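You operate a simulated robot arm through the tools that you are given. There is no shell and no other tool. Be economical: measure what you need, move in short steps, check, and stop when the job is done.

Carry out the task below with a simulated robot arm. There is one attempt and no reset: what you move stays moved.

JOB
Press cube No. 2's loose edge home, then wipe the dust off its top.
Fine: corners go in before the sides; use the felt pad and put it back where it lay. What is to be rubbed or washed off counts as gone when no trace of it is left.

It is judged by the outcome, as a careful person would: the job done as asked, and still so three seconds after it is handed in. It fails if anything else is knocked over, pushed out of place, dropped, spilled or broken.

ROBOT AND FRAMES
A 6-joint arm with a two-finger parallel gripper, fixed in place. Base frame: the origin is at the foot of the arm, x ahead of it, y to its left, z up. Units: mm, rad, N and s.
With the tool pointing down near the work surface it reaches from about 100 to 700 mm from the base axis. Its first joint turns from -2.897 to 2.897 rad. Payload 3.91 kg.
The tool frame sits at the grasp point between the pads (the TCP): z along the fingers, y along the line on which they close. The tips reach 30 mm beyond it. The gripper opens to 110 mm. The fingers are 20 mm wide and 10 mm thick; the gripper's body (48 by 112 mm) begins 55 mm behind the TCP.
Orientation is that of the tool frame in the base frame, as a unit quaternion [x, y, z, w]. With the fingers straight down and closing along the base's y, the tool's x points along the base's -x, its y along +y and its z along -z.

CONTROLS
- The arm moves only by the tool step_arm. Its argument "commands" is a list of rows, each a list of 7 numbers: the turn, a rotation vector about the tool's x, y, z in units of 45 degrees (1.0 is 45 degrees), then the shift along the tool's x, y, z in units of 300 mm (1.0 is 300 mm), then the finger opening in mm, from 0 to 110. In form: [[wx, wy, wz, tx, ty, tz, grip], ...]. A call has 1 to 8 rows; each row is the pose to reach, as a shift and turn from the pose commanded when the call began, along the tool's axes at that moment. A call with a number of a shift or a turn outside -1 to 1 is refused whole. Each row takes 0.2 s and may step no farther than 50 mm and 0.15 rad from the row before; otherwise, or with a gripper value out of range, the whole call is refused. Where a pose cannot be reached the arm comes as near as it can. A force on the tool above 40 N (or 10 N above the force at the start of the call, whichever is more), or a blocked arm, ends the call early, and 0.2 s more pass. Each finger travels about 45 mm/s and halts on what it meets, pressing with about 41 N; the grip force reading is that of the motor and also rises with nothing between the fingers. The clock runs only during rows and for 0.2 s after the last one: add rows that repeat a pose to give the fingers time. It gives the time, the measured TCP pose, the force on the tool (base axes), the opening and the grip force at its end, in the units of the frame above (readings bear some noise), with the torque about the TCP (base axes, N m) and any sound that the robot's microphone picked up, and new pictures: "pictures" is both (left out), scene, wrist or none.
- Cameras (640 x 400 px; columns grow to the right, rows downward): "scene" is fixed at [399.3, -499.1, 1659.6]; the picture's right is [1.00, -0.06, 0.00], its down [-0.04, -0.67, -0.74] and it looks along [0.04, 0.74, -0.67] (base axes); focal length 366 px, centre (320, 200). "wrist" rides on the gripper at [71, 22, -107] in the tool frame; the picture's right is [-0.29, 0.96, 0.00], its down [-0.76, -0.23, -0.61] and it looks along [-0.58, -0.18, 0.79] (tool axes); focal length 243 px, centre (320, 200). There is no depth. A picture from a camera that has moved, and an enlarged one, comes with that camera's place and axes in the base frame and with its lens.
- raise_lower(by): slides the trunk up (or, below 0, down) by that many mm; the arm rides with it, the base frame stays. It gives what a move gives, with no picture.
- close_up(camera, box): a new picture of the part [left, top, right, bottom] of that camera's present view, enlarged. No time passes.
- sign_off(): hands the job in; it is judged then, once.

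Go step by step. Nothing tells you positions but the pictures and the camera data: compare them with the known pose of the tool, close in by small moves and look again before you grip or let go. The budget is 120 turns and 200 pictures, counting those below and the enlarged ones. Unless the task says otherwise, let go and move clear before handing in, and close with one line.

The tools are called as name(argument=value, ...) on one line, values as JSON. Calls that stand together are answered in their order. step_arm: Moves the arm, as the interface text tells. Its arguments: {"type":"object","properties":{"commands":{"type":"array"},"pictures":{"type":"string","enum":["both","scene","wrist","none"]}},"required":["commands"]} The other tools are called the same way: raise_lower (by) slides the trunk up or down; close_up (camera, box) takes an enlarged picture of a part of a camera's view; sign_off () hands the job in.

At the start:

```text
clock: 0.0
tool_pos: [152.6, 367.8, 1225.1]
ee_rot: [0.0, 1.0, 0.0, 0.0]
force: [-0.1, 0.1, -0.6]
moment: [-0.02, 0.01, 0.02]
width: 110.2
gripper_force: 0.0
trunk travel left (down, up): [-525.0, 65.0]
```

scene: 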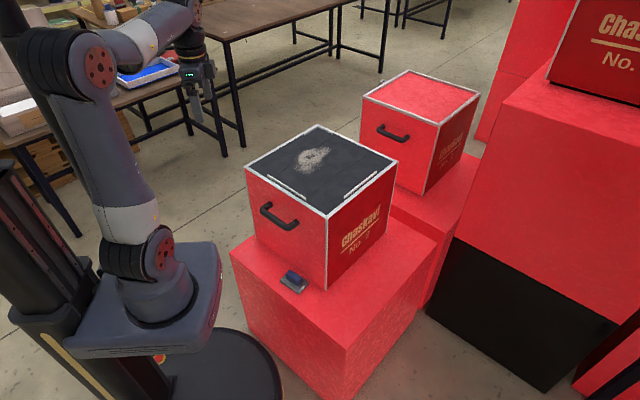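
wrist: 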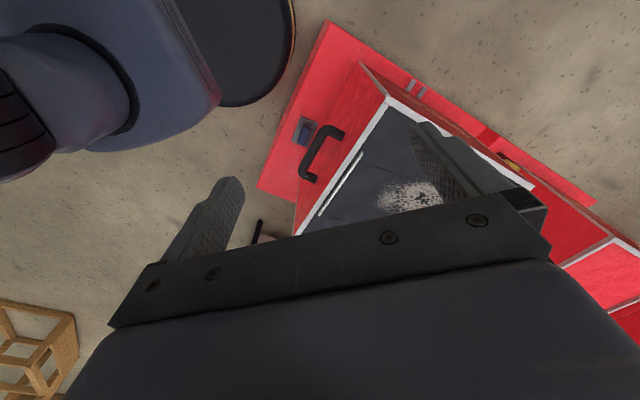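

I see cube No. 2 (dark top with dust, white edging) on a red plinth and a small felt pad beside it. I'll look closer first.

close_up(camera="scene", box=[235, 115, 405, 221])

close_up(camera="scene", box=[230, 180, 350, 300])

close_up(camera="wrist", box=[240, 60, 560, 260])

```text
3.76 times, centred on (320, 168) of scene
camera zoom: at [399.3, -499.1, 1659.6], right [1.0, -0.06, 0.0], down [-0.04, -0.67, -0.74], along [0.04, 0.74, -0.67], focal length 1377 px, centre (320, 320)
```

zoom: 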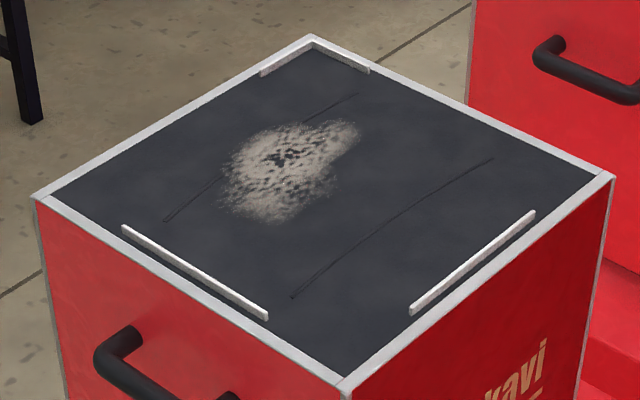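

```text
3.33 times, centred on (290, 240) of scene
camera zoom: at [399.3, -499.1, 1659.6], right [1.0, -0.06, 0.0], down [-0.04, -0.67, -0.74], along [0.04, 0.74, -0.67], focal length 1219 px, centre (420, 67)
```

zoom: 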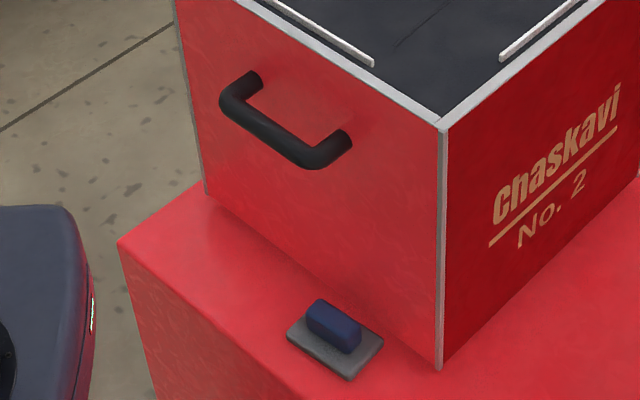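

```text
2.00 times, centred on (400, 160) of wrist
camera zoom: at [81.2, 387.3, 1332.2], right [0.29, 0.96, 0.0], down [0.76, -0.23, 0.61], along [0.58, -0.18, -0.79], focal length 485 px, centre (160, 280)
```

zoom: 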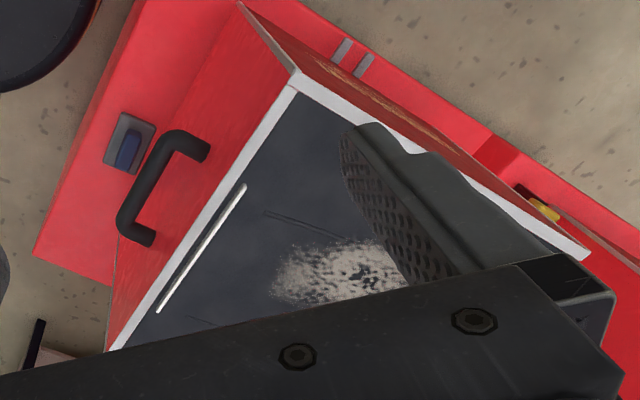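

Cube No. 2's top sits at about z 953, centred near (455, 454) and turned 45°. Three trim pieces stand proud: the corner piece at the back, and the handle-side and lettered-side strips. I'll turn the tool 45° and move in for a better look.

step_arm(commands=[[0, 0, -0.17, -0.05, 0.03, 0, 110], [0, 0, -0.34, -0.11, 0.06, 0, 90], [0, 0, -0.51, -0.17, 0.09, 0, 70], [0, 0, -0.68, -0.22, 0.12, 0, 50], [0, 0, -0.84, -0.28, 0.15, 0, 20], [0, 0, -1.0, -0.33, 0.17, 0, 0], [0, 0, -1.0, -0.33, 0.17, 0, 0], [0, 0, -1.0, -0.33, 0.17, 0, 0]])

```text
clock: 1.8
tool_pos: [251.2, 417.6, 1224.3]
ee_rot: [-0.383, 0.924, 0.0, 0.001]
force: [-0.3, 0.1, -0.5]
moment: [-0.02, 0.04, 0.0]
width: 0.2
gripper_force: 27.0
trunk travel left (down, up): [-525.0, 65.0]
camera wrist: at [185.5, 381.7, 1331.9], right [-0.47, 0.88, 0.0], down [0.7, 0.38, 0.61], along [0.54, 0.29, -0.79], focal length 243 px, centre (320, 200)
```

scene: 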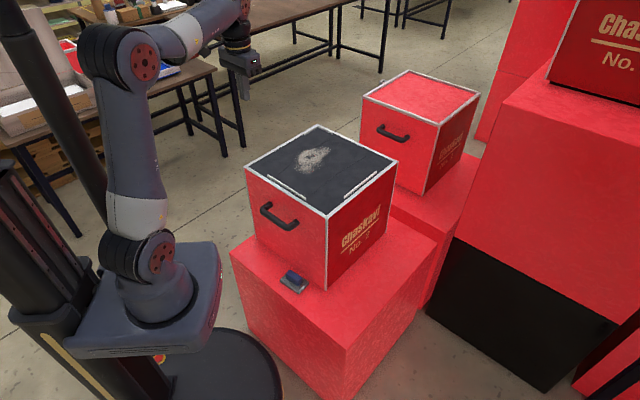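
wrist: 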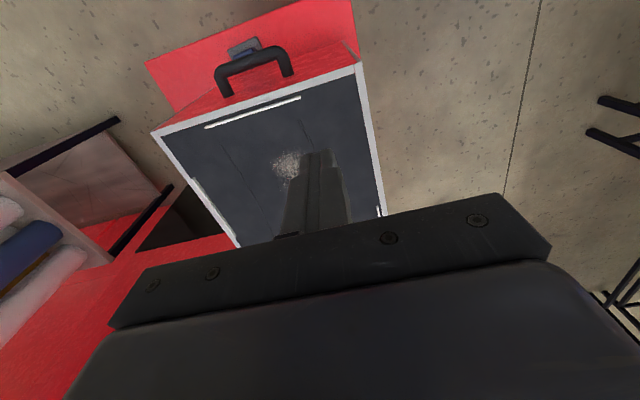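

The back corner is hidden in the wrist view, so I'll enlarge each proud piece with the scene camera.

close_up(camera="scene", box=[296, 118, 344, 148])

close_up(camera="scene", box=[244, 160, 324, 210])

close_up(camera="scene", box=[324, 158, 404, 208])

close_up(camera="wrist", box=[150, 30, 390, 180])

```text
13.33 times, centred on (320, 133) of scene
camera zoom: at [399.3, -499.1, 1659.6], right [1.0, -0.06, 0.0], down [-0.04, -0.67, -0.74], along [0.04, 0.74, -0.67], focal length 4878 px, centre (320, 1093)
```

zoom: 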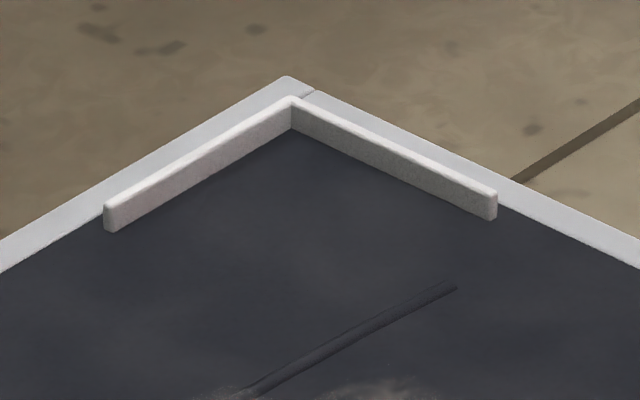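

```text
8.00 times, centred on (284, 185) of scene
camera zoom: at [399.3, -499.1, 1659.6], right [1.0, -0.06, 0.0], down [-0.04, -0.67, -0.74], along [0.04, 0.74, -0.67], focal length 2927 px, centre (608, 320)
```

zoom: 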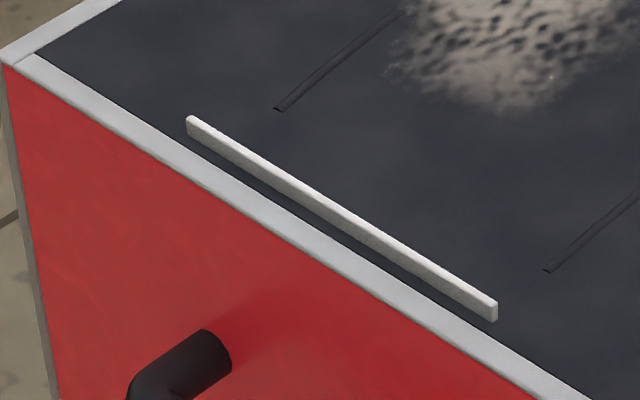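

```text
8.00 times, centred on (364, 183) of scene
camera zoom: at [399.3, -499.1, 1659.6], right [1.0, -0.06, 0.0], down [-0.04, -0.67, -0.74], along [0.04, 0.74, -0.67], focal length 2927 px, centre (-32, 336)
```

zoom: 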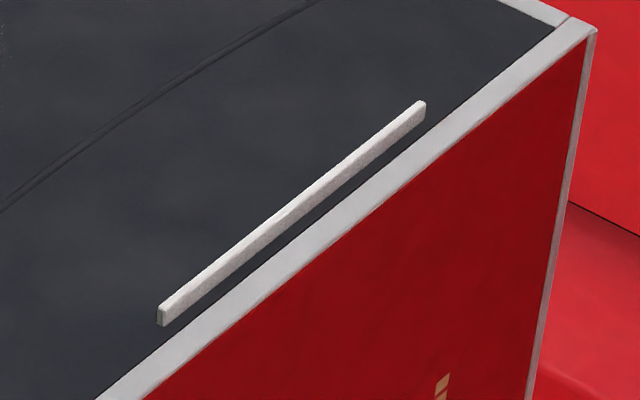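

```text
2.67 times, centred on (270, 105) of wrist
camera zoom: at [185.5, 381.7, 1331.9], right [-0.47, 0.88, 0.0], down [0.7, 0.38, 0.61], along [0.54, 0.29, -0.79], focal length 647 px, centre (453, 453)
```

zoom: 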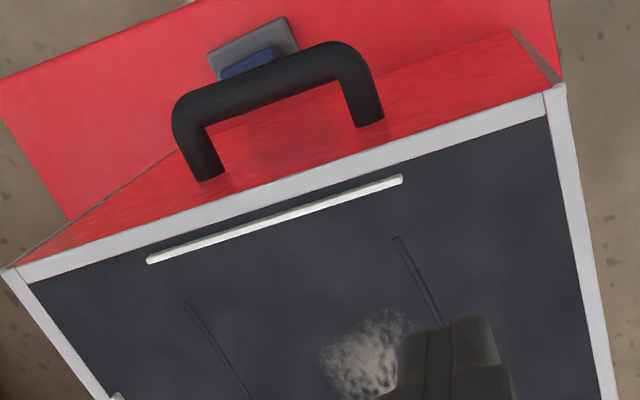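

Each strip stands roughly 9 mm proud. The corner piece is far out (about 820 mm from the base), so I'll lean the tool with its fingers outward and approach it at a safe height.

step_arm(commands=[[0, -0.11, 0, -0.121, 0.017, 0.05, 0], [0, -0.22, 0, -0.242, 0.034, 0.1, 0], [0, -0.33, 0, -0.363, 0.051, 0.15, 0], [0, -0.44, 0, -0.484, 0.068, 0.2, 0], [0, -0.55, 0, -0.605, 0.085, 0.25, 0], [0, -0.66, 0, -0.726, 0.102, 0.3, 0], [0, -0.77, 0, -0.847, 0.12, 0.35, 0], [0, -0.85, 0, -0.967, 0.137, 0.4, 0]])

```text
clock: 3.6
tool_pos: [428.9, 653.5, 1102.2]
ee_rot: [-0.361, 0.873, 0.125, 0.303]
force: [0.7, 0.1, 0.6]
moment: [-0.02, 0.01, 0.02]
width: 0.2
gripper_force: 37.9
trunk travel left (down, up): [-525.0, 65.0]
camera wrist: at [325.9, 580.3, 1141.5], right [-0.52, 0.84, 0.18], down [0.32, -0.01, 0.95], along [0.8, 0.55, -0.26], focal length 243 px, centre (320, 200)
```

scene: 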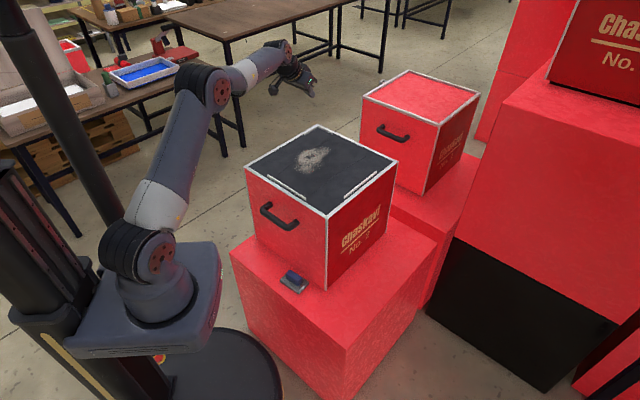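
wrist: 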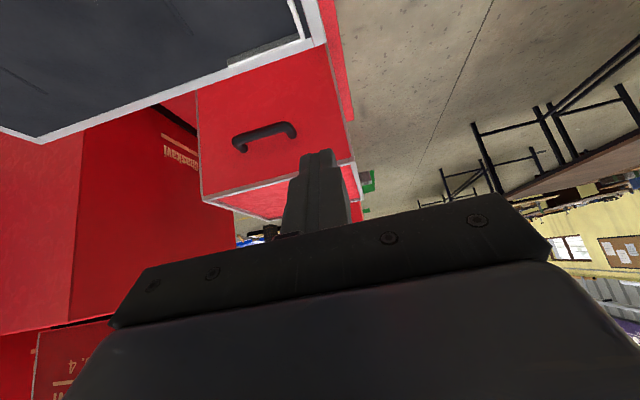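

The arm reaches. I'll yaw so the lean points along +y, which puts the fingertip edge across both arms of the corner piece, and hover about 20 mm over it.

step_arm(commands=[[-0.103, 0, -0.131, 0.019, -0.007, 0.046, 0], [-0.206, 0, -0.262, 0.038, -0.015, 0.093, 0], [-0.309, 0, -0.393, 0.057, -0.022, 0.14, 0], [-0.412, 0, -0.524, 0.076, -0.03, 0.186, 0], [-0.515, 0, -0.655, 0.095, -0.037, 0.233, 0], [-0.619, 0, -0.785, 0.114, -0.044, 0.279, 0]])

close_up(camera="scene", box=[280, 100, 360, 150])

```text
clock: 5.0
tool_pos: [457.1, 661.2, 1018.9]
ee_rot: [0.669, -0.667, -0.232, -0.231]
force: [-0.2, -0.3, 0.3]
moment: [-0.02, -0.03, -0.02]
width: 0.1
gripper_force: 37.7
trunk travel left (down, up): [-525.0, 65.0]
camera wrist: at [434.8, 536.8, 1058.5], right [-0.96, 0.23, 0.18], down [0.23, 0.22, 0.95], along [0.17, 0.95, -0.26], focal length 243 px, centre (320, 200)
```

scene: 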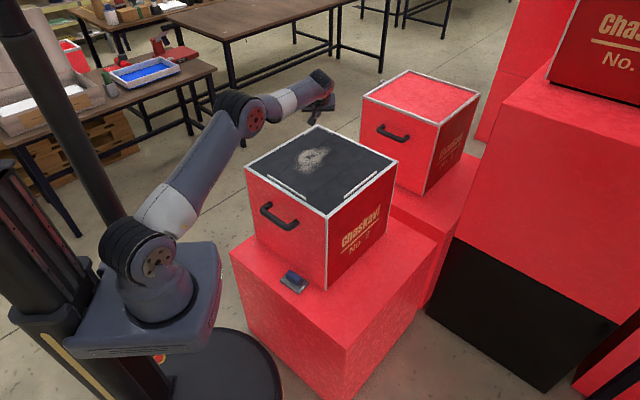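
wrist: 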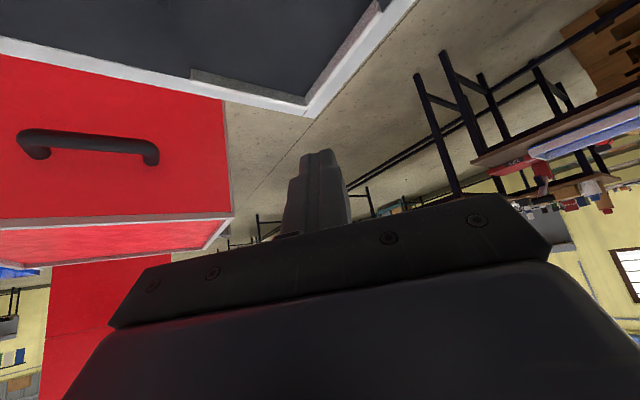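

```text
8.00 times, centred on (320, 125) of scene
camera zoom: at [399.3, -499.1, 1659.6], right [1.0, -0.06, 0.0], down [-0.04, -0.67, -0.74], along [0.04, 0.74, -0.67], focal length 2927 px, centre (320, 800)
```

zoom: 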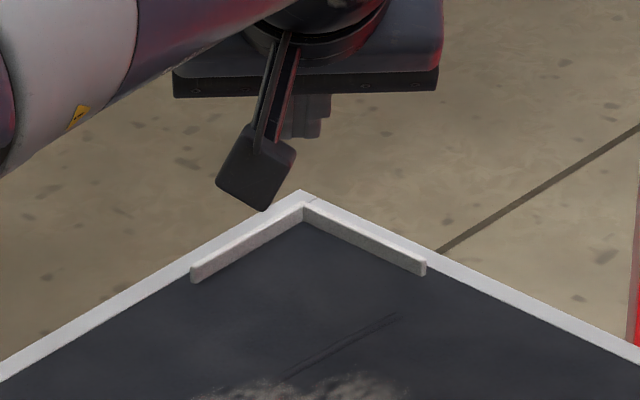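

The lower fingertip edge is about 27 mm above the corner piece's vertex. I'll come straight down in small steps and let the force reading report.

step_arm(commands=[[0, 0, 0, 0.0206, 0, 0.0262, 0], [0, 0, 0, 0.037, 0, 0.047, 0], [0, 0, 0, 0.0454, 0, 0.0576, 0], [0, 0, 0, 0.0516, 0, 0.0654, 0], [0, 0, 0, 0.0557, 0, 0.0707, 0], [0, 0, 0, 0.0599, 0, 0.0759, 0]])

close_up(camera="scene", box=[280, 100, 360, 150])

```text
clock: 6.4
tool_pos: [454.7, 661.2, 991.0]
ee_rot: [0.669, -0.668, -0.232, -0.231]
force: [-0.5, -0.5, 0.0]
moment: [-0.02, -0.03, 0.02]
width: 0.0
gripper_force: 37.4
trunk travel left (down, up): [-525.0, 65.0]
camera wrist: at [432.9, 536.8, 1029.4], right [-0.96, 0.23, 0.18], down [0.23, 0.22, 0.95], along [0.18, 0.95, -0.26], focal length 243 px, centre (320, 200)
```

scene: 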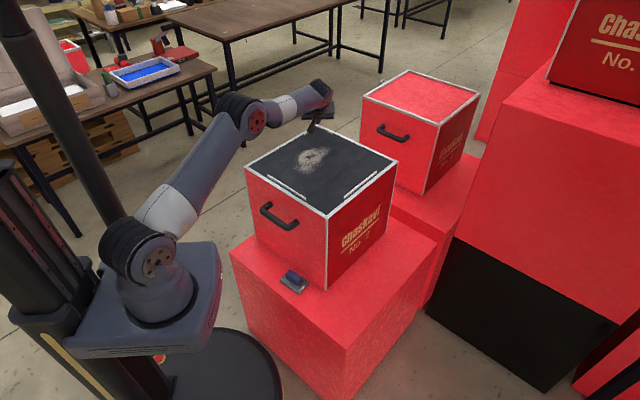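
wrist: 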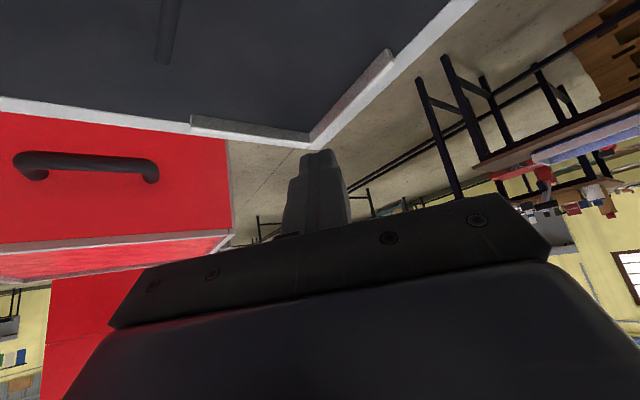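

```text
8.00 times, centred on (320, 125) of scene
camera zoom: at [399.3, -499.1, 1659.6], right [1.0, -0.06, 0.0], down [-0.04, -0.67, -0.74], along [0.04, 0.74, -0.67], focal length 2927 px, centre (320, 800)
```

zoom: 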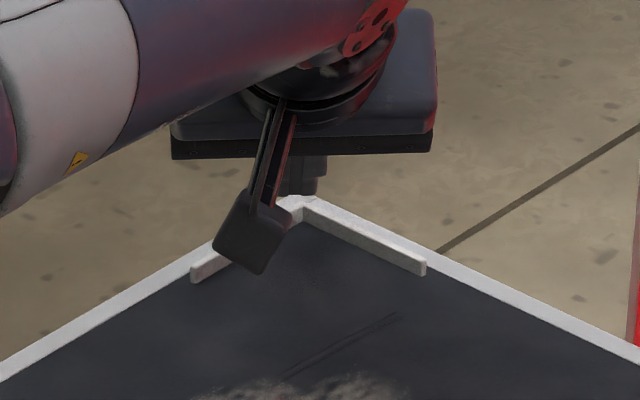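

The fingertip edge is about level with the strip's top. I'll check the alignment in the wrist view.

close_up(camera="wrist", box=[256, 100, 384, 180])

```text
5.00 times, centred on (320, 140) of wrist
camera zoom: at [432.9, 536.8, 1029.4], right [-0.96, 0.23, 0.18], down [0.23, 0.22, 0.95], along [0.18, 0.95, -0.26], focal length 1213 px, centre (320, 500)
```

zoom: 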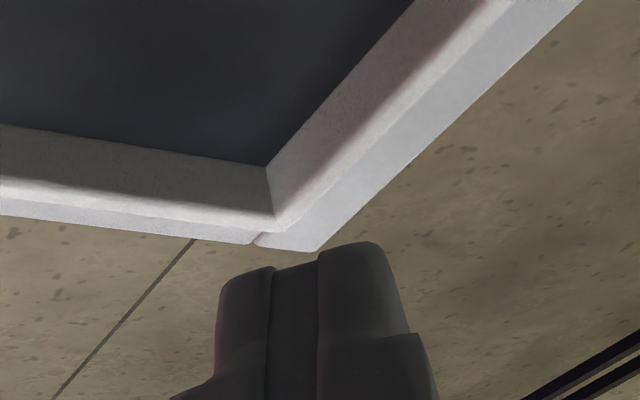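

The depth is ambiguous in these grazing views. I'll lift a little and try setting the tool vertical here, so the flat 20×20 mm fingertip gives more tolerance.

step_arm(commands=[[0, 0, 0, -0.042, 0, -0.053, 0], [0, 0.17, 0, -0.05, -0.002, -0.06, 0], [0, 0.34, 0, -0.055, -0.002, -0.055, 0], [0, 0.51, 0, -0.06, -0.002, -0.045, 0], [0, 0.68, 0, -0.063, -0.003, -0.04, 0], [0, 0.85, 0, -0.063, -0.003, -0.031, 0]])

close_up(camera="scene", box=[280, 100, 360, 150])

```text
clock: 7.8
tool_pos: [419.2, 602.3, 1013.1]
ee_rot: [0.707, -0.706, -0.031, -0.031]
force: [0.3, -0.2, -0.3]
moment: [-0.01, 0.01, 0.0]
width: 0.0
gripper_force: 37.3
out of reach, approached as far as the arm can: row 3, 4, 5, 6
trunk travel left (down, up): [-525.0, 65.0]
camera wrist: at [397.5, 521.3, 1112.7], right [-0.96, 0.29, 0.03], down [0.23, 0.7, 0.67], along [0.18, 0.65, -0.74], focal length 243 px, centre (320, 200)
```

scene: 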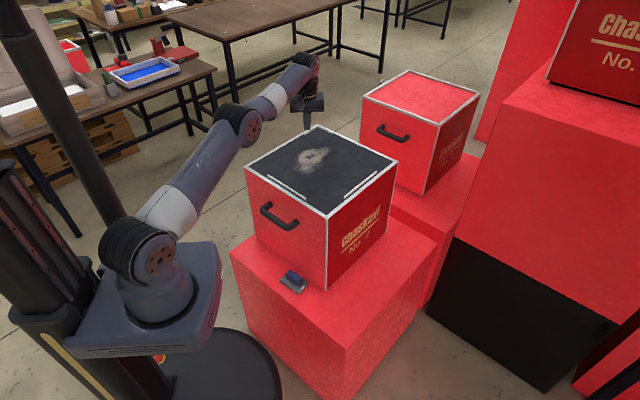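
wrist: 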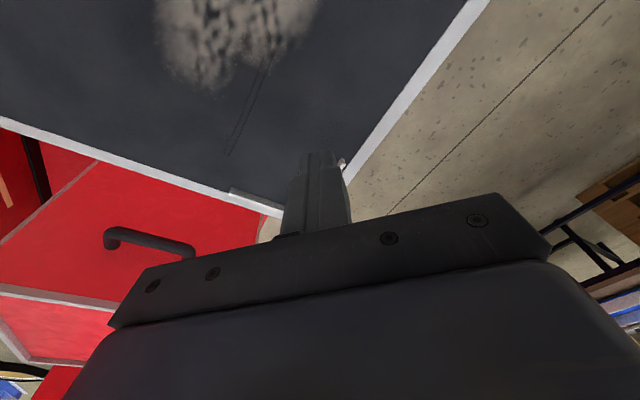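

```text
8.00 times, centred on (320, 125) of scene
camera zoom: at [399.3, -499.1, 1659.6], right [1.0, -0.06, 0.0], down [-0.04, -0.67, -0.74], along [0.04, 0.74, -0.67], focal length 2927 px, centre (320, 800)
```

zoom: 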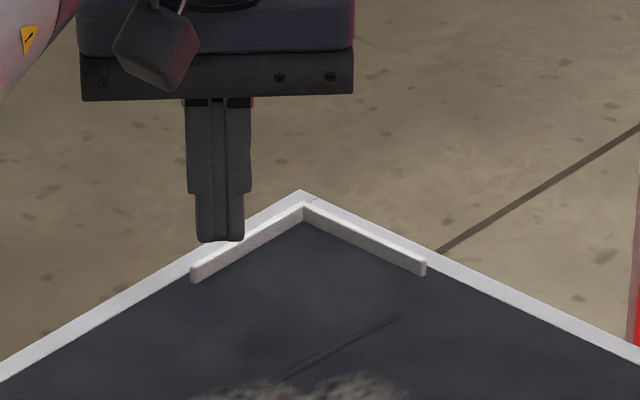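

Vertical is out of reach here. This steeper view puts the L's ends near y≈625 and its vertex near (455.5, 676), so I'll go back to a leaned tool.

step_arm(commands=[[0, -0.17, 0, 0, 0, -0.03, 0], [0, -0.34, 0, 0, 0, -0.05, 0], [0, -0.51, 0, 0, 0, -0.05, 0], [0, -0.68, 0, 0, 0, -0.05, 0]], pictures="none")

```text
clock: 8.8
tool_pos: [414.7, 603.0, 1028.9]
ee_rot: [0.673, -0.673, -0.217, -0.219]
force: [-0.4, 0.7, -0.2]
moment: [0.01, -0.02, 0.01]
width: 0.0
gripper_force: 37.4
trunk travel left (down, up): [-525.0, 65.0]
```

step_arm(commands=[[0, 0, 0, -0.05, -0.068, 0.06, 0], [0, 0, 0, -0.106, -0.136, 0.12, 0], [0, 0, 0, -0.106, -0.136, 0.175, 0]], pictures="wrist")

close_up(camera="scene", box=[280, 100, 360, 150])

```text
clock: 9.6
tool_pos: [456.7, 661.5, 1004.6]
ee_rot: [0.673, -0.672, -0.218, -0.217]
force: [-0.2, -0.7, 0.0]
moment: [0.03, 0.01, -0.03]
width: 0.3
gripper_force: 38.0
trunk travel left (down, up): [-525.0, 65.0]
camera wrist: at [434.7, 539.9, 1049.3], right [-0.96, 0.24, 0.17], down [0.23, 0.26, 0.94], along [0.18, 0.94, -0.3], focal length 243 px, centre (320, 200)
```

wrist: 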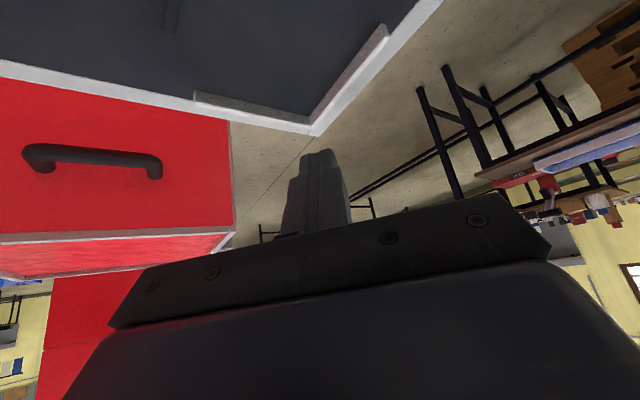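

```text
8.00 times, centred on (320, 125) of scene
camera zoom: at [399.3, -499.1, 1659.6], right [1.0, -0.06, 0.0], down [-0.04, -0.67, -0.74], along [0.04, 0.74, -0.67], focal length 2927 px, centre (320, 800)
```

zoom: 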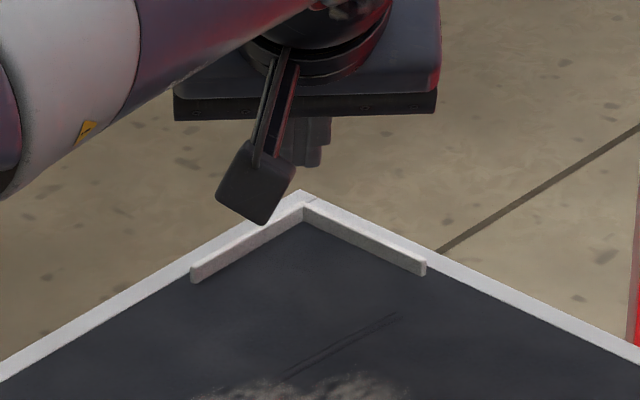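

The edge is about 12 mm above the vertex. I'll descend in 3–4 mm steps until it meets resistance.

step_arm(commands=[[0, 0, 0, 0.0156, 0, 0.0216, 0], [0, 0, 0, 0.0234, 0, 0.0324, 0], [0, 0, 0, 0.0293, 0, 0.0405, 0], [0, 0, 0, 0.0352, 0, 0.0486, 0]], pictures="wrist")

close_up(camera="scene", box=[280, 100, 360, 150])

```text
clock: 10.6
tool_pos: [456.1, 659.3, 986.9]
ee_rot: [0.674, -0.672, -0.217, -0.217]
force: [0.1, -0.3, -0.1]
moment: [-0.02, 0.02, 0.03]
width: 0.2
gripper_force: 37.3
trunk travel left (down, up): [-525.0, 65.0]
camera wrist: at [433.7, 537.6, 1032.3], right [-0.96, 0.24, 0.17], down [0.23, 0.26, 0.94], along [0.18, 0.94, -0.3], focal length 243 px, centre (320, 200)
```

wrist: 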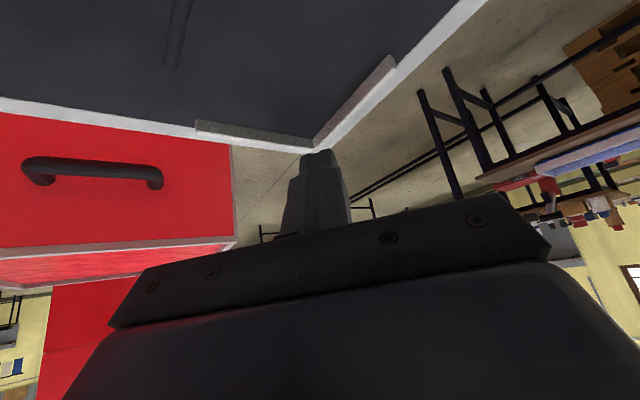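

```text
8.00 times, centred on (320, 125) of scene
camera zoom: at [399.3, -499.1, 1659.6], right [1.0, -0.06, 0.0], down [-0.04, -0.67, -0.74], along [0.04, 0.74, -0.67], focal length 2927 px, centre (320, 800)
```

zoom: 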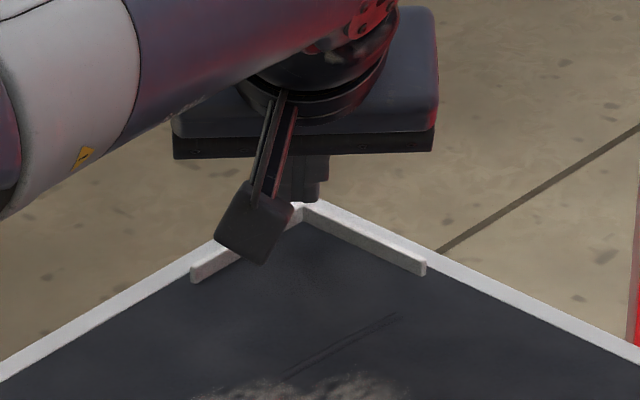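

step_arm(commands=[[0, 0, 0, 0.0059, 0, 0.0081, 0], [0, 0, 0, 0.0117, 0, 0.0162, 0], [0, 0, 0, 0.0176, 0, 0.0243, 0]], pictures="wrist")

close_up(camera="scene", box=[280, 100, 360, 150])

```text
clock: 11.4
tool_pos: [455.2, 658.1, 979.5]
ee_rot: [0.673, -0.672, -0.218, -0.217]
force: [1.0, -0.7, 0.4]
moment: [0.02, -0.03, 0.01]
width: 0.2
gripper_force: 38.2
trunk travel left (down, up): [-525.0, 65.0]
camera wrist: at [432.8, 536.9, 1024.6], right [-0.96, 0.24, 0.17], down [0.23, 0.26, 0.94], along [0.18, 0.94, -0.3], focal length 243 px, centre (320, 200)
```

wrist: 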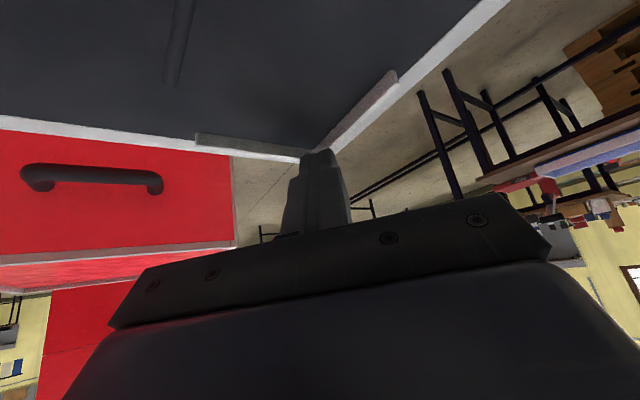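

```text
8.00 times, centred on (320, 125) of scene
camera zoom: at [399.3, -499.1, 1659.6], right [1.0, -0.06, 0.0], down [-0.04, -0.67, -0.74], along [0.04, 0.74, -0.67], focal length 2927 px, centre (320, 800)
```

zoom: 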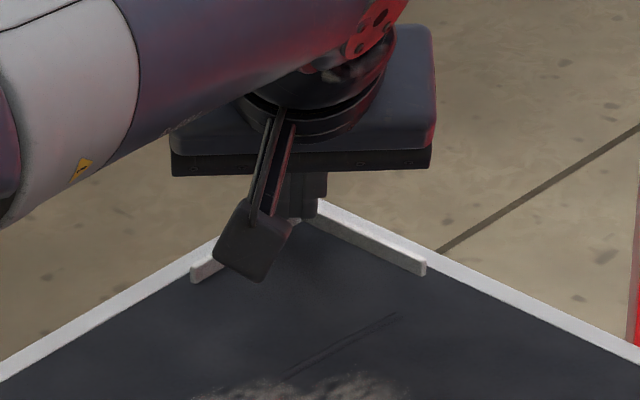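

close_up(camera="wrist", box=[256, 110, 384, 190])

close_up(camera="scene", box=[304, 115, 336, 135])

```text
5.00 times, centred on (320, 150) of wrist
camera zoom: at [432.8, 536.9, 1024.6], right [-0.96, 0.24, 0.17], down [0.23, 0.26, 0.94], along [0.18, 0.94, -0.3], focal length 1213 px, centre (320, 450)
```

zoom: 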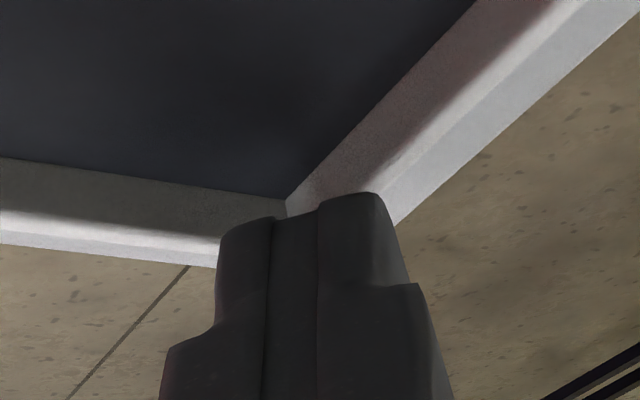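

```text
16.00 times, centred on (320, 125) of scene
camera zoom: at [399.3, -499.1, 1659.6], right [1.0, -0.06, 0.0], down [-0.04, -0.67, -0.74], along [0.04, 0.74, -0.67], focal length 5853 px, centre (320, 1400)
```

zoom: 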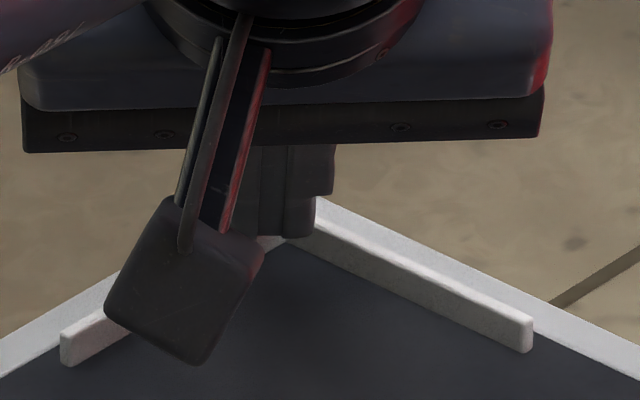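

Using the fingertip itself to check the scene camera, the cube top is nearer z≈944 with the strip tops at about 953, and the vertex is near y≈679. The tip was just inside the L without touching, so I'll lift, shift 5.5 mm outward and press down.

step_arm(commands=[[0, 0, 0, -0.0195, 0, -0.027, 0], [0, 0, 0, -0.0345, 0, -0.0163, 0], [0, 0, 0, -0.0228, 0, -0.0001, 0], [0, 0, 0, -0.0169, 0, 0.008, 0], [0, 0, 0, -0.0111, 0, 0.0161, 0]], pictures="wrist")

close_up(camera="scene", box=[304, 115, 336, 135])

```text
clock: 12.6
tool_pos: [454.9, 664.0, 976.8]
ee_rot: [0.674, -0.672, -0.217, -0.218]
force: [0.1, -0.7, -0.4]
moment: [-0.01, 0.02, -0.01]
width: 0.4
gripper_force: 37.7
trunk travel left (down, up): [-525.0, 65.0]
camera wrist: at [432.2, 541.8, 1022.2], right [-0.96, 0.24, 0.17], down [0.23, 0.26, 0.94], along [0.18, 0.94, -0.3], focal length 243 px, centre (320, 200)
```

wrist: 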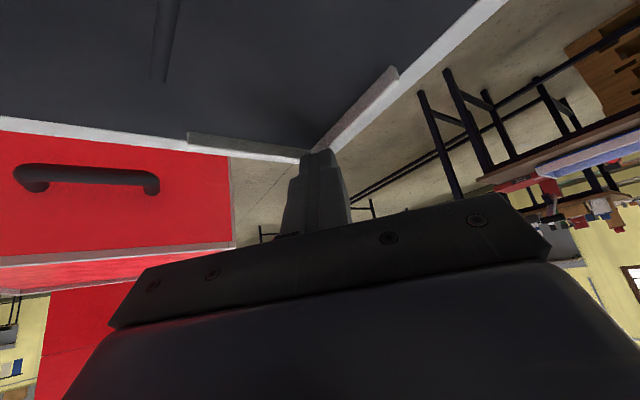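

```text
16.00 times, centred on (320, 125) of scene
camera zoom: at [399.3, -499.1, 1659.6], right [1.0, -0.06, 0.0], down [-0.04, -0.67, -0.74], along [0.04, 0.74, -0.67], focal length 5853 px, centre (320, 1400)
```

zoom: 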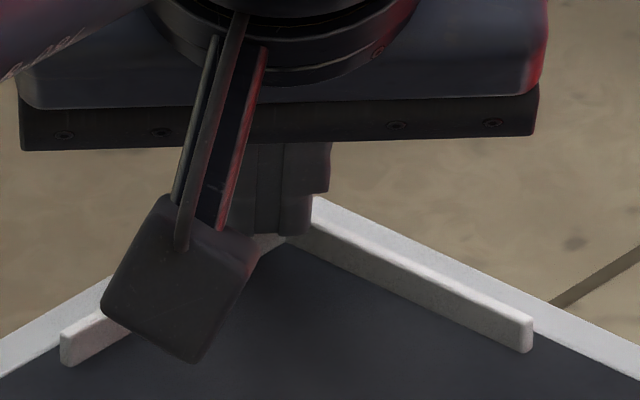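

step_arm(commands=[[0, 0, 0, 0.0059, 0, 0.0081, 0], [0, 0, 0, 0.0117, 0, 0.0162, 0]], pictures="none")

close_up(camera="scene", box=[304, 115, 336, 135])

close_up(camera="wrist", box=[256, 110, 384, 190])

```text
clock: 13.2
tool_pos: [454.4, 663.1, 971.8]
ee_rot: [0.673, -0.673, -0.216, -0.218]
force: [-0.7, -0.3, -0.6]
moment: [-0.05, 0.03, 0.03]
width: 0.0
gripper_force: 37.6
trunk travel left (down, up): [-525.0, 65.0]
```

```text
16.00 times, centred on (320, 125) of scene
camera zoom: at [399.3, -499.1, 1659.6], right [1.0, -0.06, 0.0], down [-0.04, -0.67, -0.74], along [0.04, 0.74, -0.67], focal length 5853 px, centre (320, 1400)
```

zoom: 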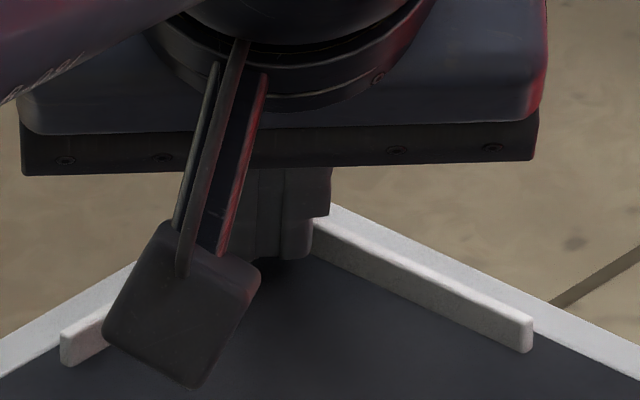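

```text
5.00 times, centred on (320, 150) of wrist
camera zoom: at [432.3, 541.4, 1016.4], right [-0.96, 0.23, 0.17], down [0.23, 0.26, 0.94], along [0.18, 0.94, -0.3], focal length 1213 px, centre (320, 450)
```

zoom: 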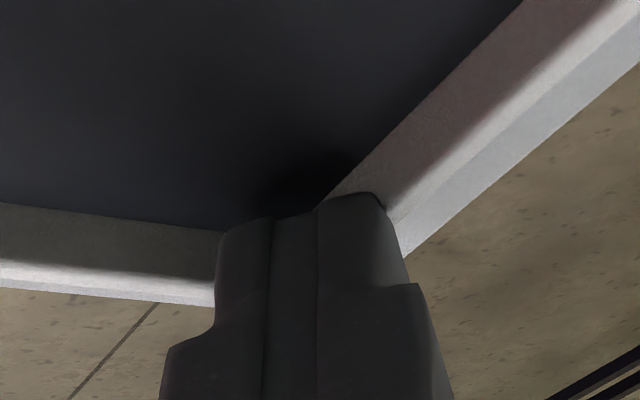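

The tip is inside the L, almost touching the panel (z≈940), so the vertex must be nearer (457, 686). I'll lift 16 mm, move out 8.5 mm and press again.

step_arm(commands=[[0, 0, 0, -0.0313, 0, -0.0432, 0], [0, 0, 0, -0.0543, -0.0083, -0.0267, 0], [0, 0, 0, -0.0387, -0.0083, -0.0051, 0], [0, 0, 0, -0.0328, -0.0083, 0.003, 0], [0, 0, 0, -0.027, -0.0083, 0.0111, 0], [0, 0, 0, -0.0211, -0.0083, 0.0192, 0]], pictures="none")

close_up(camera="scene", box=[304, 115, 336, 135])

close_up(camera="wrist", box=[256, 110, 384, 190])

```text
clock: 14.6
tool_pos: [457.7, 672.8, 970.5]
ee_rot: [-0.672, 0.673, 0.217, 0.218]
force: [-0.3, -0.2, 1.2]
moment: [0.01, -0.01, 0.0]
width: 0.0
gripper_force: 37.4
trunk travel left (down, up): [-525.0, 65.0]
```

```text
16.00 times, centred on (320, 125) of scene
camera zoom: at [399.3, -499.1, 1659.6], right [1.0, -0.06, 0.0], down [-0.04, -0.67, -0.74], along [0.04, 0.74, -0.67], focal length 5853 px, centre (320, 1400)
```

zoom: 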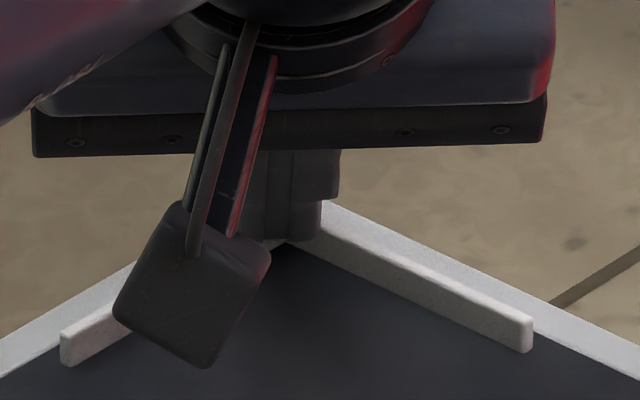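

```text
5.00 times, centred on (320, 150) of wrist
camera zoom: at [434.8, 550.7, 1015.2], right [-0.96, 0.24, 0.17], down [0.23, 0.26, 0.94], along [0.18, 0.94, -0.3], focal length 1213 px, centre (320, 450)
```

zoom: 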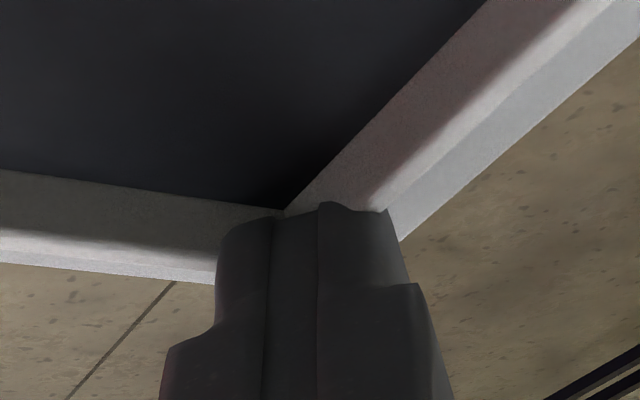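

step_arm(commands=[[0, 0, 0, 0.004, 0, 0.0054, 0], [0, 0, 0, 0.0078, 0, 0.0108, 0], [0, 0, 0, 0.0117, 0, 0.0162, 0]], pictures="none")

close_up(camera="scene", box=[304, 115, 336, 135])

close_up(camera="wrist", box=[256, 110, 384, 190])

```text
clock: 15.4
tool_pos: [457.0, 672.2, 970.3]
ee_rot: [0.673, -0.671, -0.218, -0.222]
force: [-1.3, -3.0, 30.7]
moment: [0.2, 0.05, 0.27]
width: 0.2
gripper_force: 37.9
trunk travel left (down, up): [-525.0, 65.0]
```

```text
16.00 times, centred on (320, 125) of scene
camera zoom: at [399.3, -499.1, 1659.6], right [1.0, -0.06, 0.0], down [-0.04, -0.67, -0.74], along [0.04, 0.74, -0.67], focal length 5853 px, centre (320, 1400)
```

zoom: 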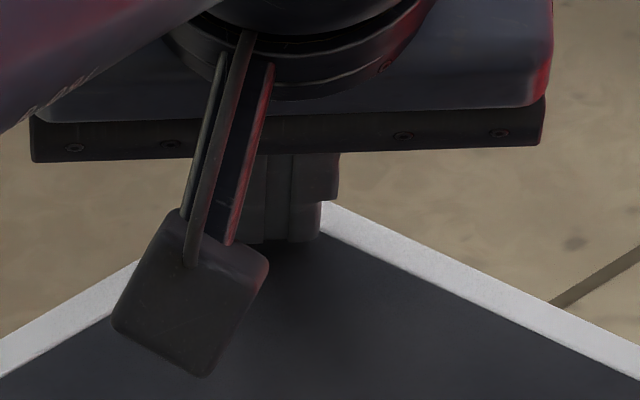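

```text
5.00 times, centred on (320, 150) of wrist
camera zoom: at [434.3, 550.0, 1013.8], right [-0.96, 0.23, 0.17], down [0.23, 0.25, 0.94], along [0.18, 0.94, -0.29], focal length 1213 px, centre (320, 450)
```

zoom: 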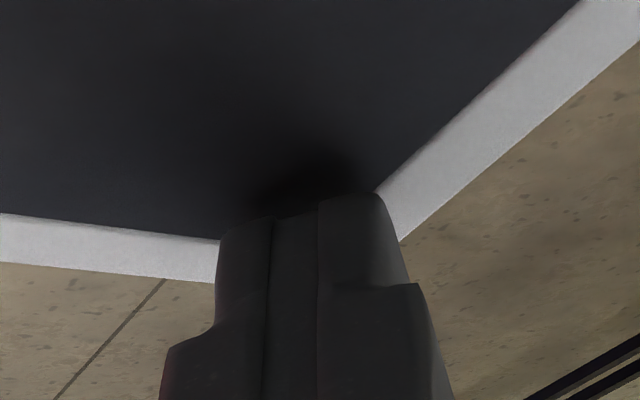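

The corner piece snapped flush, with the panel reading z≈940. I'll lift clear, set the tool vertical and move back toward the handle-side strip.

step_arm(commands=[[0, 0, 0, -0.08, 0, -0.11, 0], [0, 0, 0, -0.117, 0, -0.162, 0], [0, 0.16, 0, -0.027, 0.044, -0.227, 0], [0, 0.32, 0, 0.063, 0.09, -0.292, 0], [0, 0.48, 0, 0.153, 0.134, -0.357, 0], [0, 0.64, 0, 0.243, 0.178, -0.422, 0], [0, 0.796, 0, 0.333, 0.222, -0.487, 0], [0, 0.796, 0, 0.423, 0.267, -0.552, 0]], pictures="wrist")

close_up(camera="scene", box=[235, 115, 405, 221])

```text
clock: 17.2
tool_pos: [374.6, 476.6, 1026.0]
ee_rot: [-0.707, 0.707, -0.001, -0.001]
force: [-1.1, 0.3, -0.2]
moment: [-0.01, -0.02, -0.01]
width: 0.2
gripper_force: 37.7
trunk travel left (down, up): [-525.0, 65.0]
camera wrist: at [353.6, 403.6, 1131.3], right [-0.96, 0.29, 0.0], down [0.23, 0.76, 0.61], along [0.18, 0.58, -0.8], focal length 243 px, centre (320, 200)
```

wrist: 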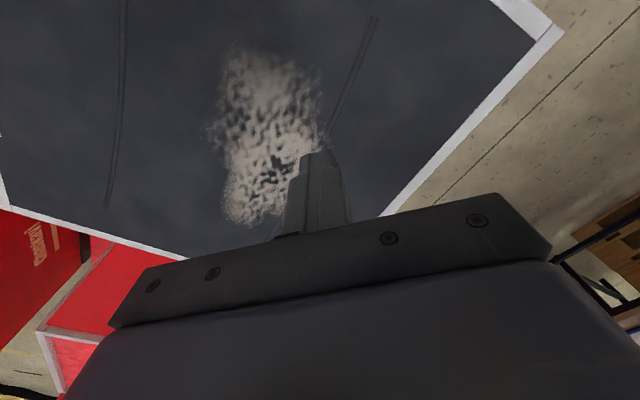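

```text
3.76 times, centred on (320, 168) of scene
camera zoom: at [399.3, -499.1, 1659.6], right [1.0, -0.06, 0.0], down [-0.04, -0.67, -0.74], along [0.04, 0.74, -0.67], focal length 1377 px, centre (320, 320)
```

zoom: 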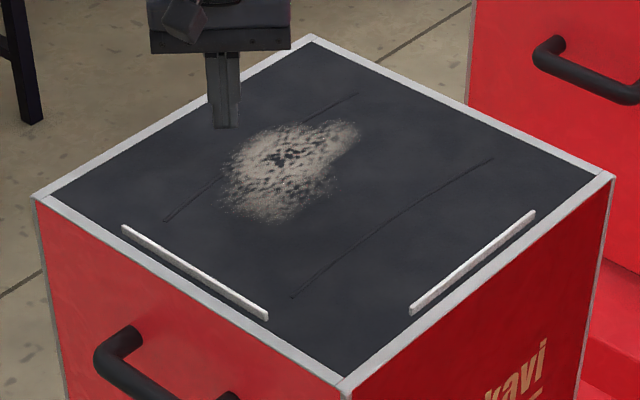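

The corner is home. Next I'll hover over the middle of the handle-side strip, near (342, 346).

step_arm(commands=[[0, 0, 0, 0.11, 0.027, 0.02, 0], [0, 0, 0, 0.22, 0.054, 0.04, 0], [0, 0, 0, 0.33, 0.08, 0.07, 0], [0, 0, 0, 0.433, 0.107, 0.103, 0]], pictures="wrist")

close_up(camera="scene", box=[244, 150, 324, 200])

```text
clock: 18.2
tool_pos: [346.0, 343.7, 993.4]
ee_rot: [-0.707, 0.707, 0.0, 0.0]
force: [0.3, 0.1, 0.6]
moment: [-0.03, -0.03, 0.0]
width: 0.0
gripper_force: 38.5
trunk travel left (down, up): [-525.0, 65.0]
camera wrist: at [323.2, 271.3, 1100.7], right [-0.96, 0.29, 0.0], down [0.23, 0.76, 0.61], along [0.18, 0.58, -0.79], focal length 243 px, centre (320, 200)
```

wrist: 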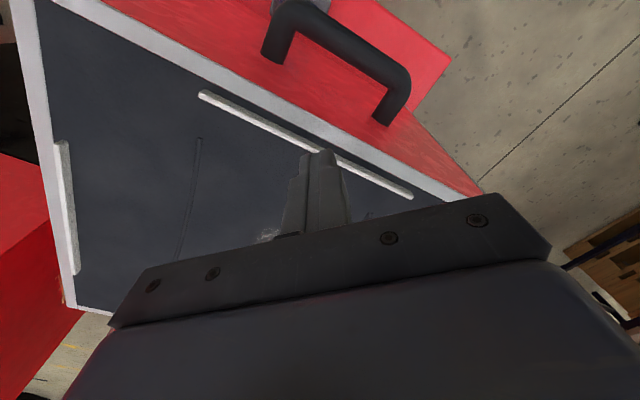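

```text
8.00 times, centred on (284, 175) of scene
camera zoom: at [399.3, -499.1, 1659.6], right [1.0, -0.06, 0.0], down [-0.04, -0.67, -0.74], along [0.04, 0.74, -0.67], focal length 2927 px, centre (608, 400)
```

zoom: 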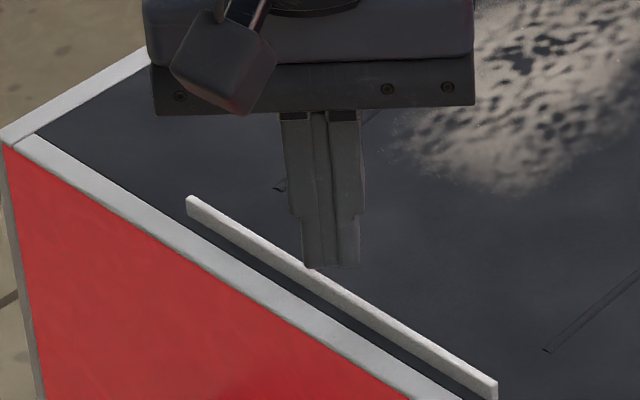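

Both cameras put the tip over the strip's middle, so I'll press straight down.

step_arm(commands=[[0, 0, 0, 0, 0, 0.04, 0], [0, 0, 0, 0, 0, 0.05, 0], [0, 0, 0, 0, 0, 0.06, 0], [0, 0, 0, 0, 0, 0.067, 0], [0, 0, 0, 0, 0, 0.074, 0], [0, 0, 0, 0, 0, 0.08, 0], [0, 0, 0, 0, 0, 0.085, 0]], pictures="none")

close_up(camera="scene", box=[244, 150, 324, 200])

```text
clock: 19.8
tool_pos: [346.0, 343.7, 969.5]
ee_rot: [-0.707, 0.707, -0.001, 0.003]
force: [-2.9, 0.5, 26.1]
moment: [-0.19, 0.17, -0.04]
width: 0.1
gripper_force: 37.6
trunk travel left (down, up): [-525.0, 65.0]
```

```text
8.00 times, centred on (284, 175) of scene
camera zoom: at [399.3, -499.1, 1659.6], right [1.0, -0.06, 0.0], down [-0.04, -0.67, -0.74], along [0.04, 0.74, -0.67], focal length 2927 px, centre (608, 400)
```

zoom: 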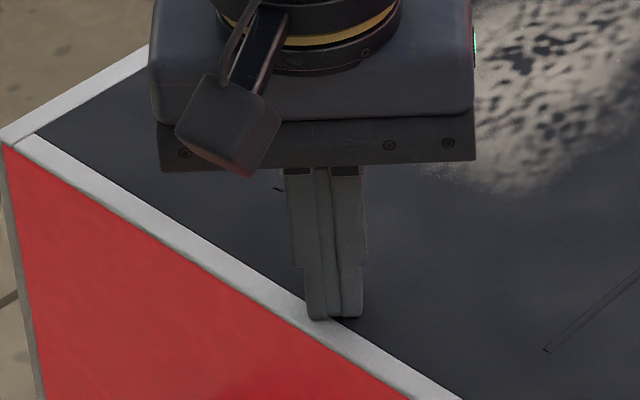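

That strip went in too. Now up and over to the lettered-side strip's middle, near (570, 342).

step_arm(commands=[[0, 0, 0, 0, 0, -0.1, 0], [0, 0, 0, 0, -0.15, -0.1, 0], [0, 0, 0, 0, -0.3, -0.1, 0], [0, 0, 0, 0, -0.45, -0.1, 0], [0, 0, 0, 0, -0.6, -0.1, 0], [0, 0, 0, 0, -0.747, -0.085, 0], [0, 0, 0, 0, -0.747, -0.085, 0]], pictures="wrist")

close_up(camera="scene", box=[324, 150, 404, 200])

```text
clock: 21.4
tool_pos: [569.0, 343.4, 994.4]
ee_rot: [0.707, -0.707, 0.001, 0.001]
force: [0.1, -0.5, 0.1]
moment: [0.0, 0.02, 0.0]
width: 0.0
gripper_force: 37.9
trunk travel left (down, up): [-525.0, 65.0]
camera wrist: at [547.2, 271.2, 1102.0], right [-0.96, 0.29, 0.0], down [0.23, 0.76, 0.61], along [0.18, 0.58, -0.79], focal length 243 px, centre (320, 200)
```

wrist: 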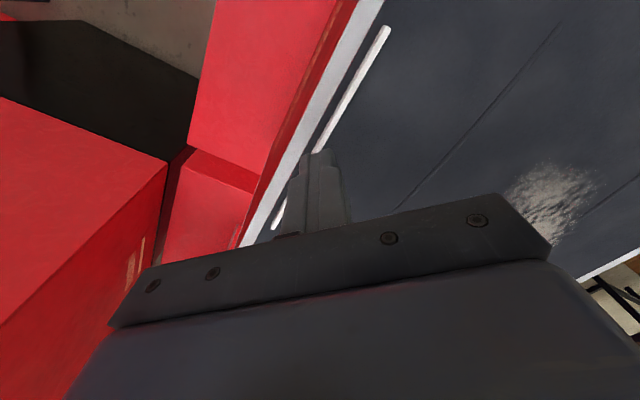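

```text
8.00 times, centred on (364, 175) of scene
camera zoom: at [399.3, -499.1, 1659.6], right [1.0, -0.06, 0.0], down [-0.04, -0.67, -0.74], along [0.04, 0.74, -0.67], focal length 2927 px, centre (-32, 400)
```

zoom: 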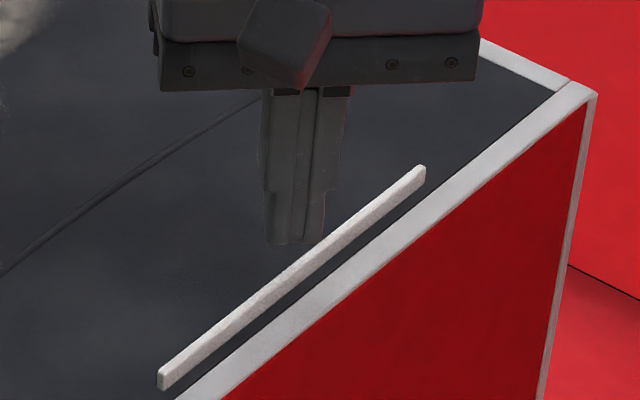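

step_arm(commands=[[0, 0, 0, 0, -0.004, 0.04, 0], [0, 0, 0, 0, -0.004, 0.05, 0], [0, 0, 0, 0, -0.004, 0.06, 0], [0, 0, 0, 0, -0.004, 0.067, 0], [0, 0, 0, 0, -0.004, 0.074, 0], [0, 0, 0, 0, -0.004, 0.08, 0], [0, 0, 0, 0, -0.004, 0.086, 0]], pictures="none")

close_up(camera="scene", box=[324, 150, 404, 200])

```text
clock: 23.0
tool_pos: [569.4, 342.9, 969.2]
ee_rot: [-0.707, 0.708, 0.0, 0.002]
force: [-2.5, -1.0, 14.4]
moment: [-0.22, 0.09, 0.03]
width: 0.0
gripper_force: 37.4
trunk travel left (down, up): [-525.0, 65.0]
```

```text
8.00 times, centred on (364, 175) of scene
camera zoom: at [399.3, -499.1, 1659.6], right [1.0, -0.06, 0.0], down [-0.04, -0.67, -0.74], along [0.04, 0.74, -0.67], focal length 2927 px, centre (-32, 400)
```

zoom: 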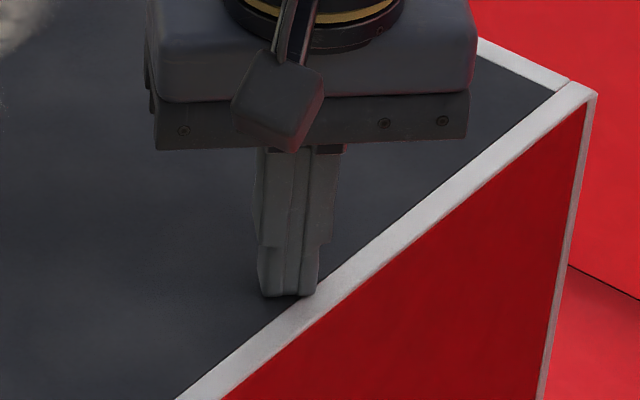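

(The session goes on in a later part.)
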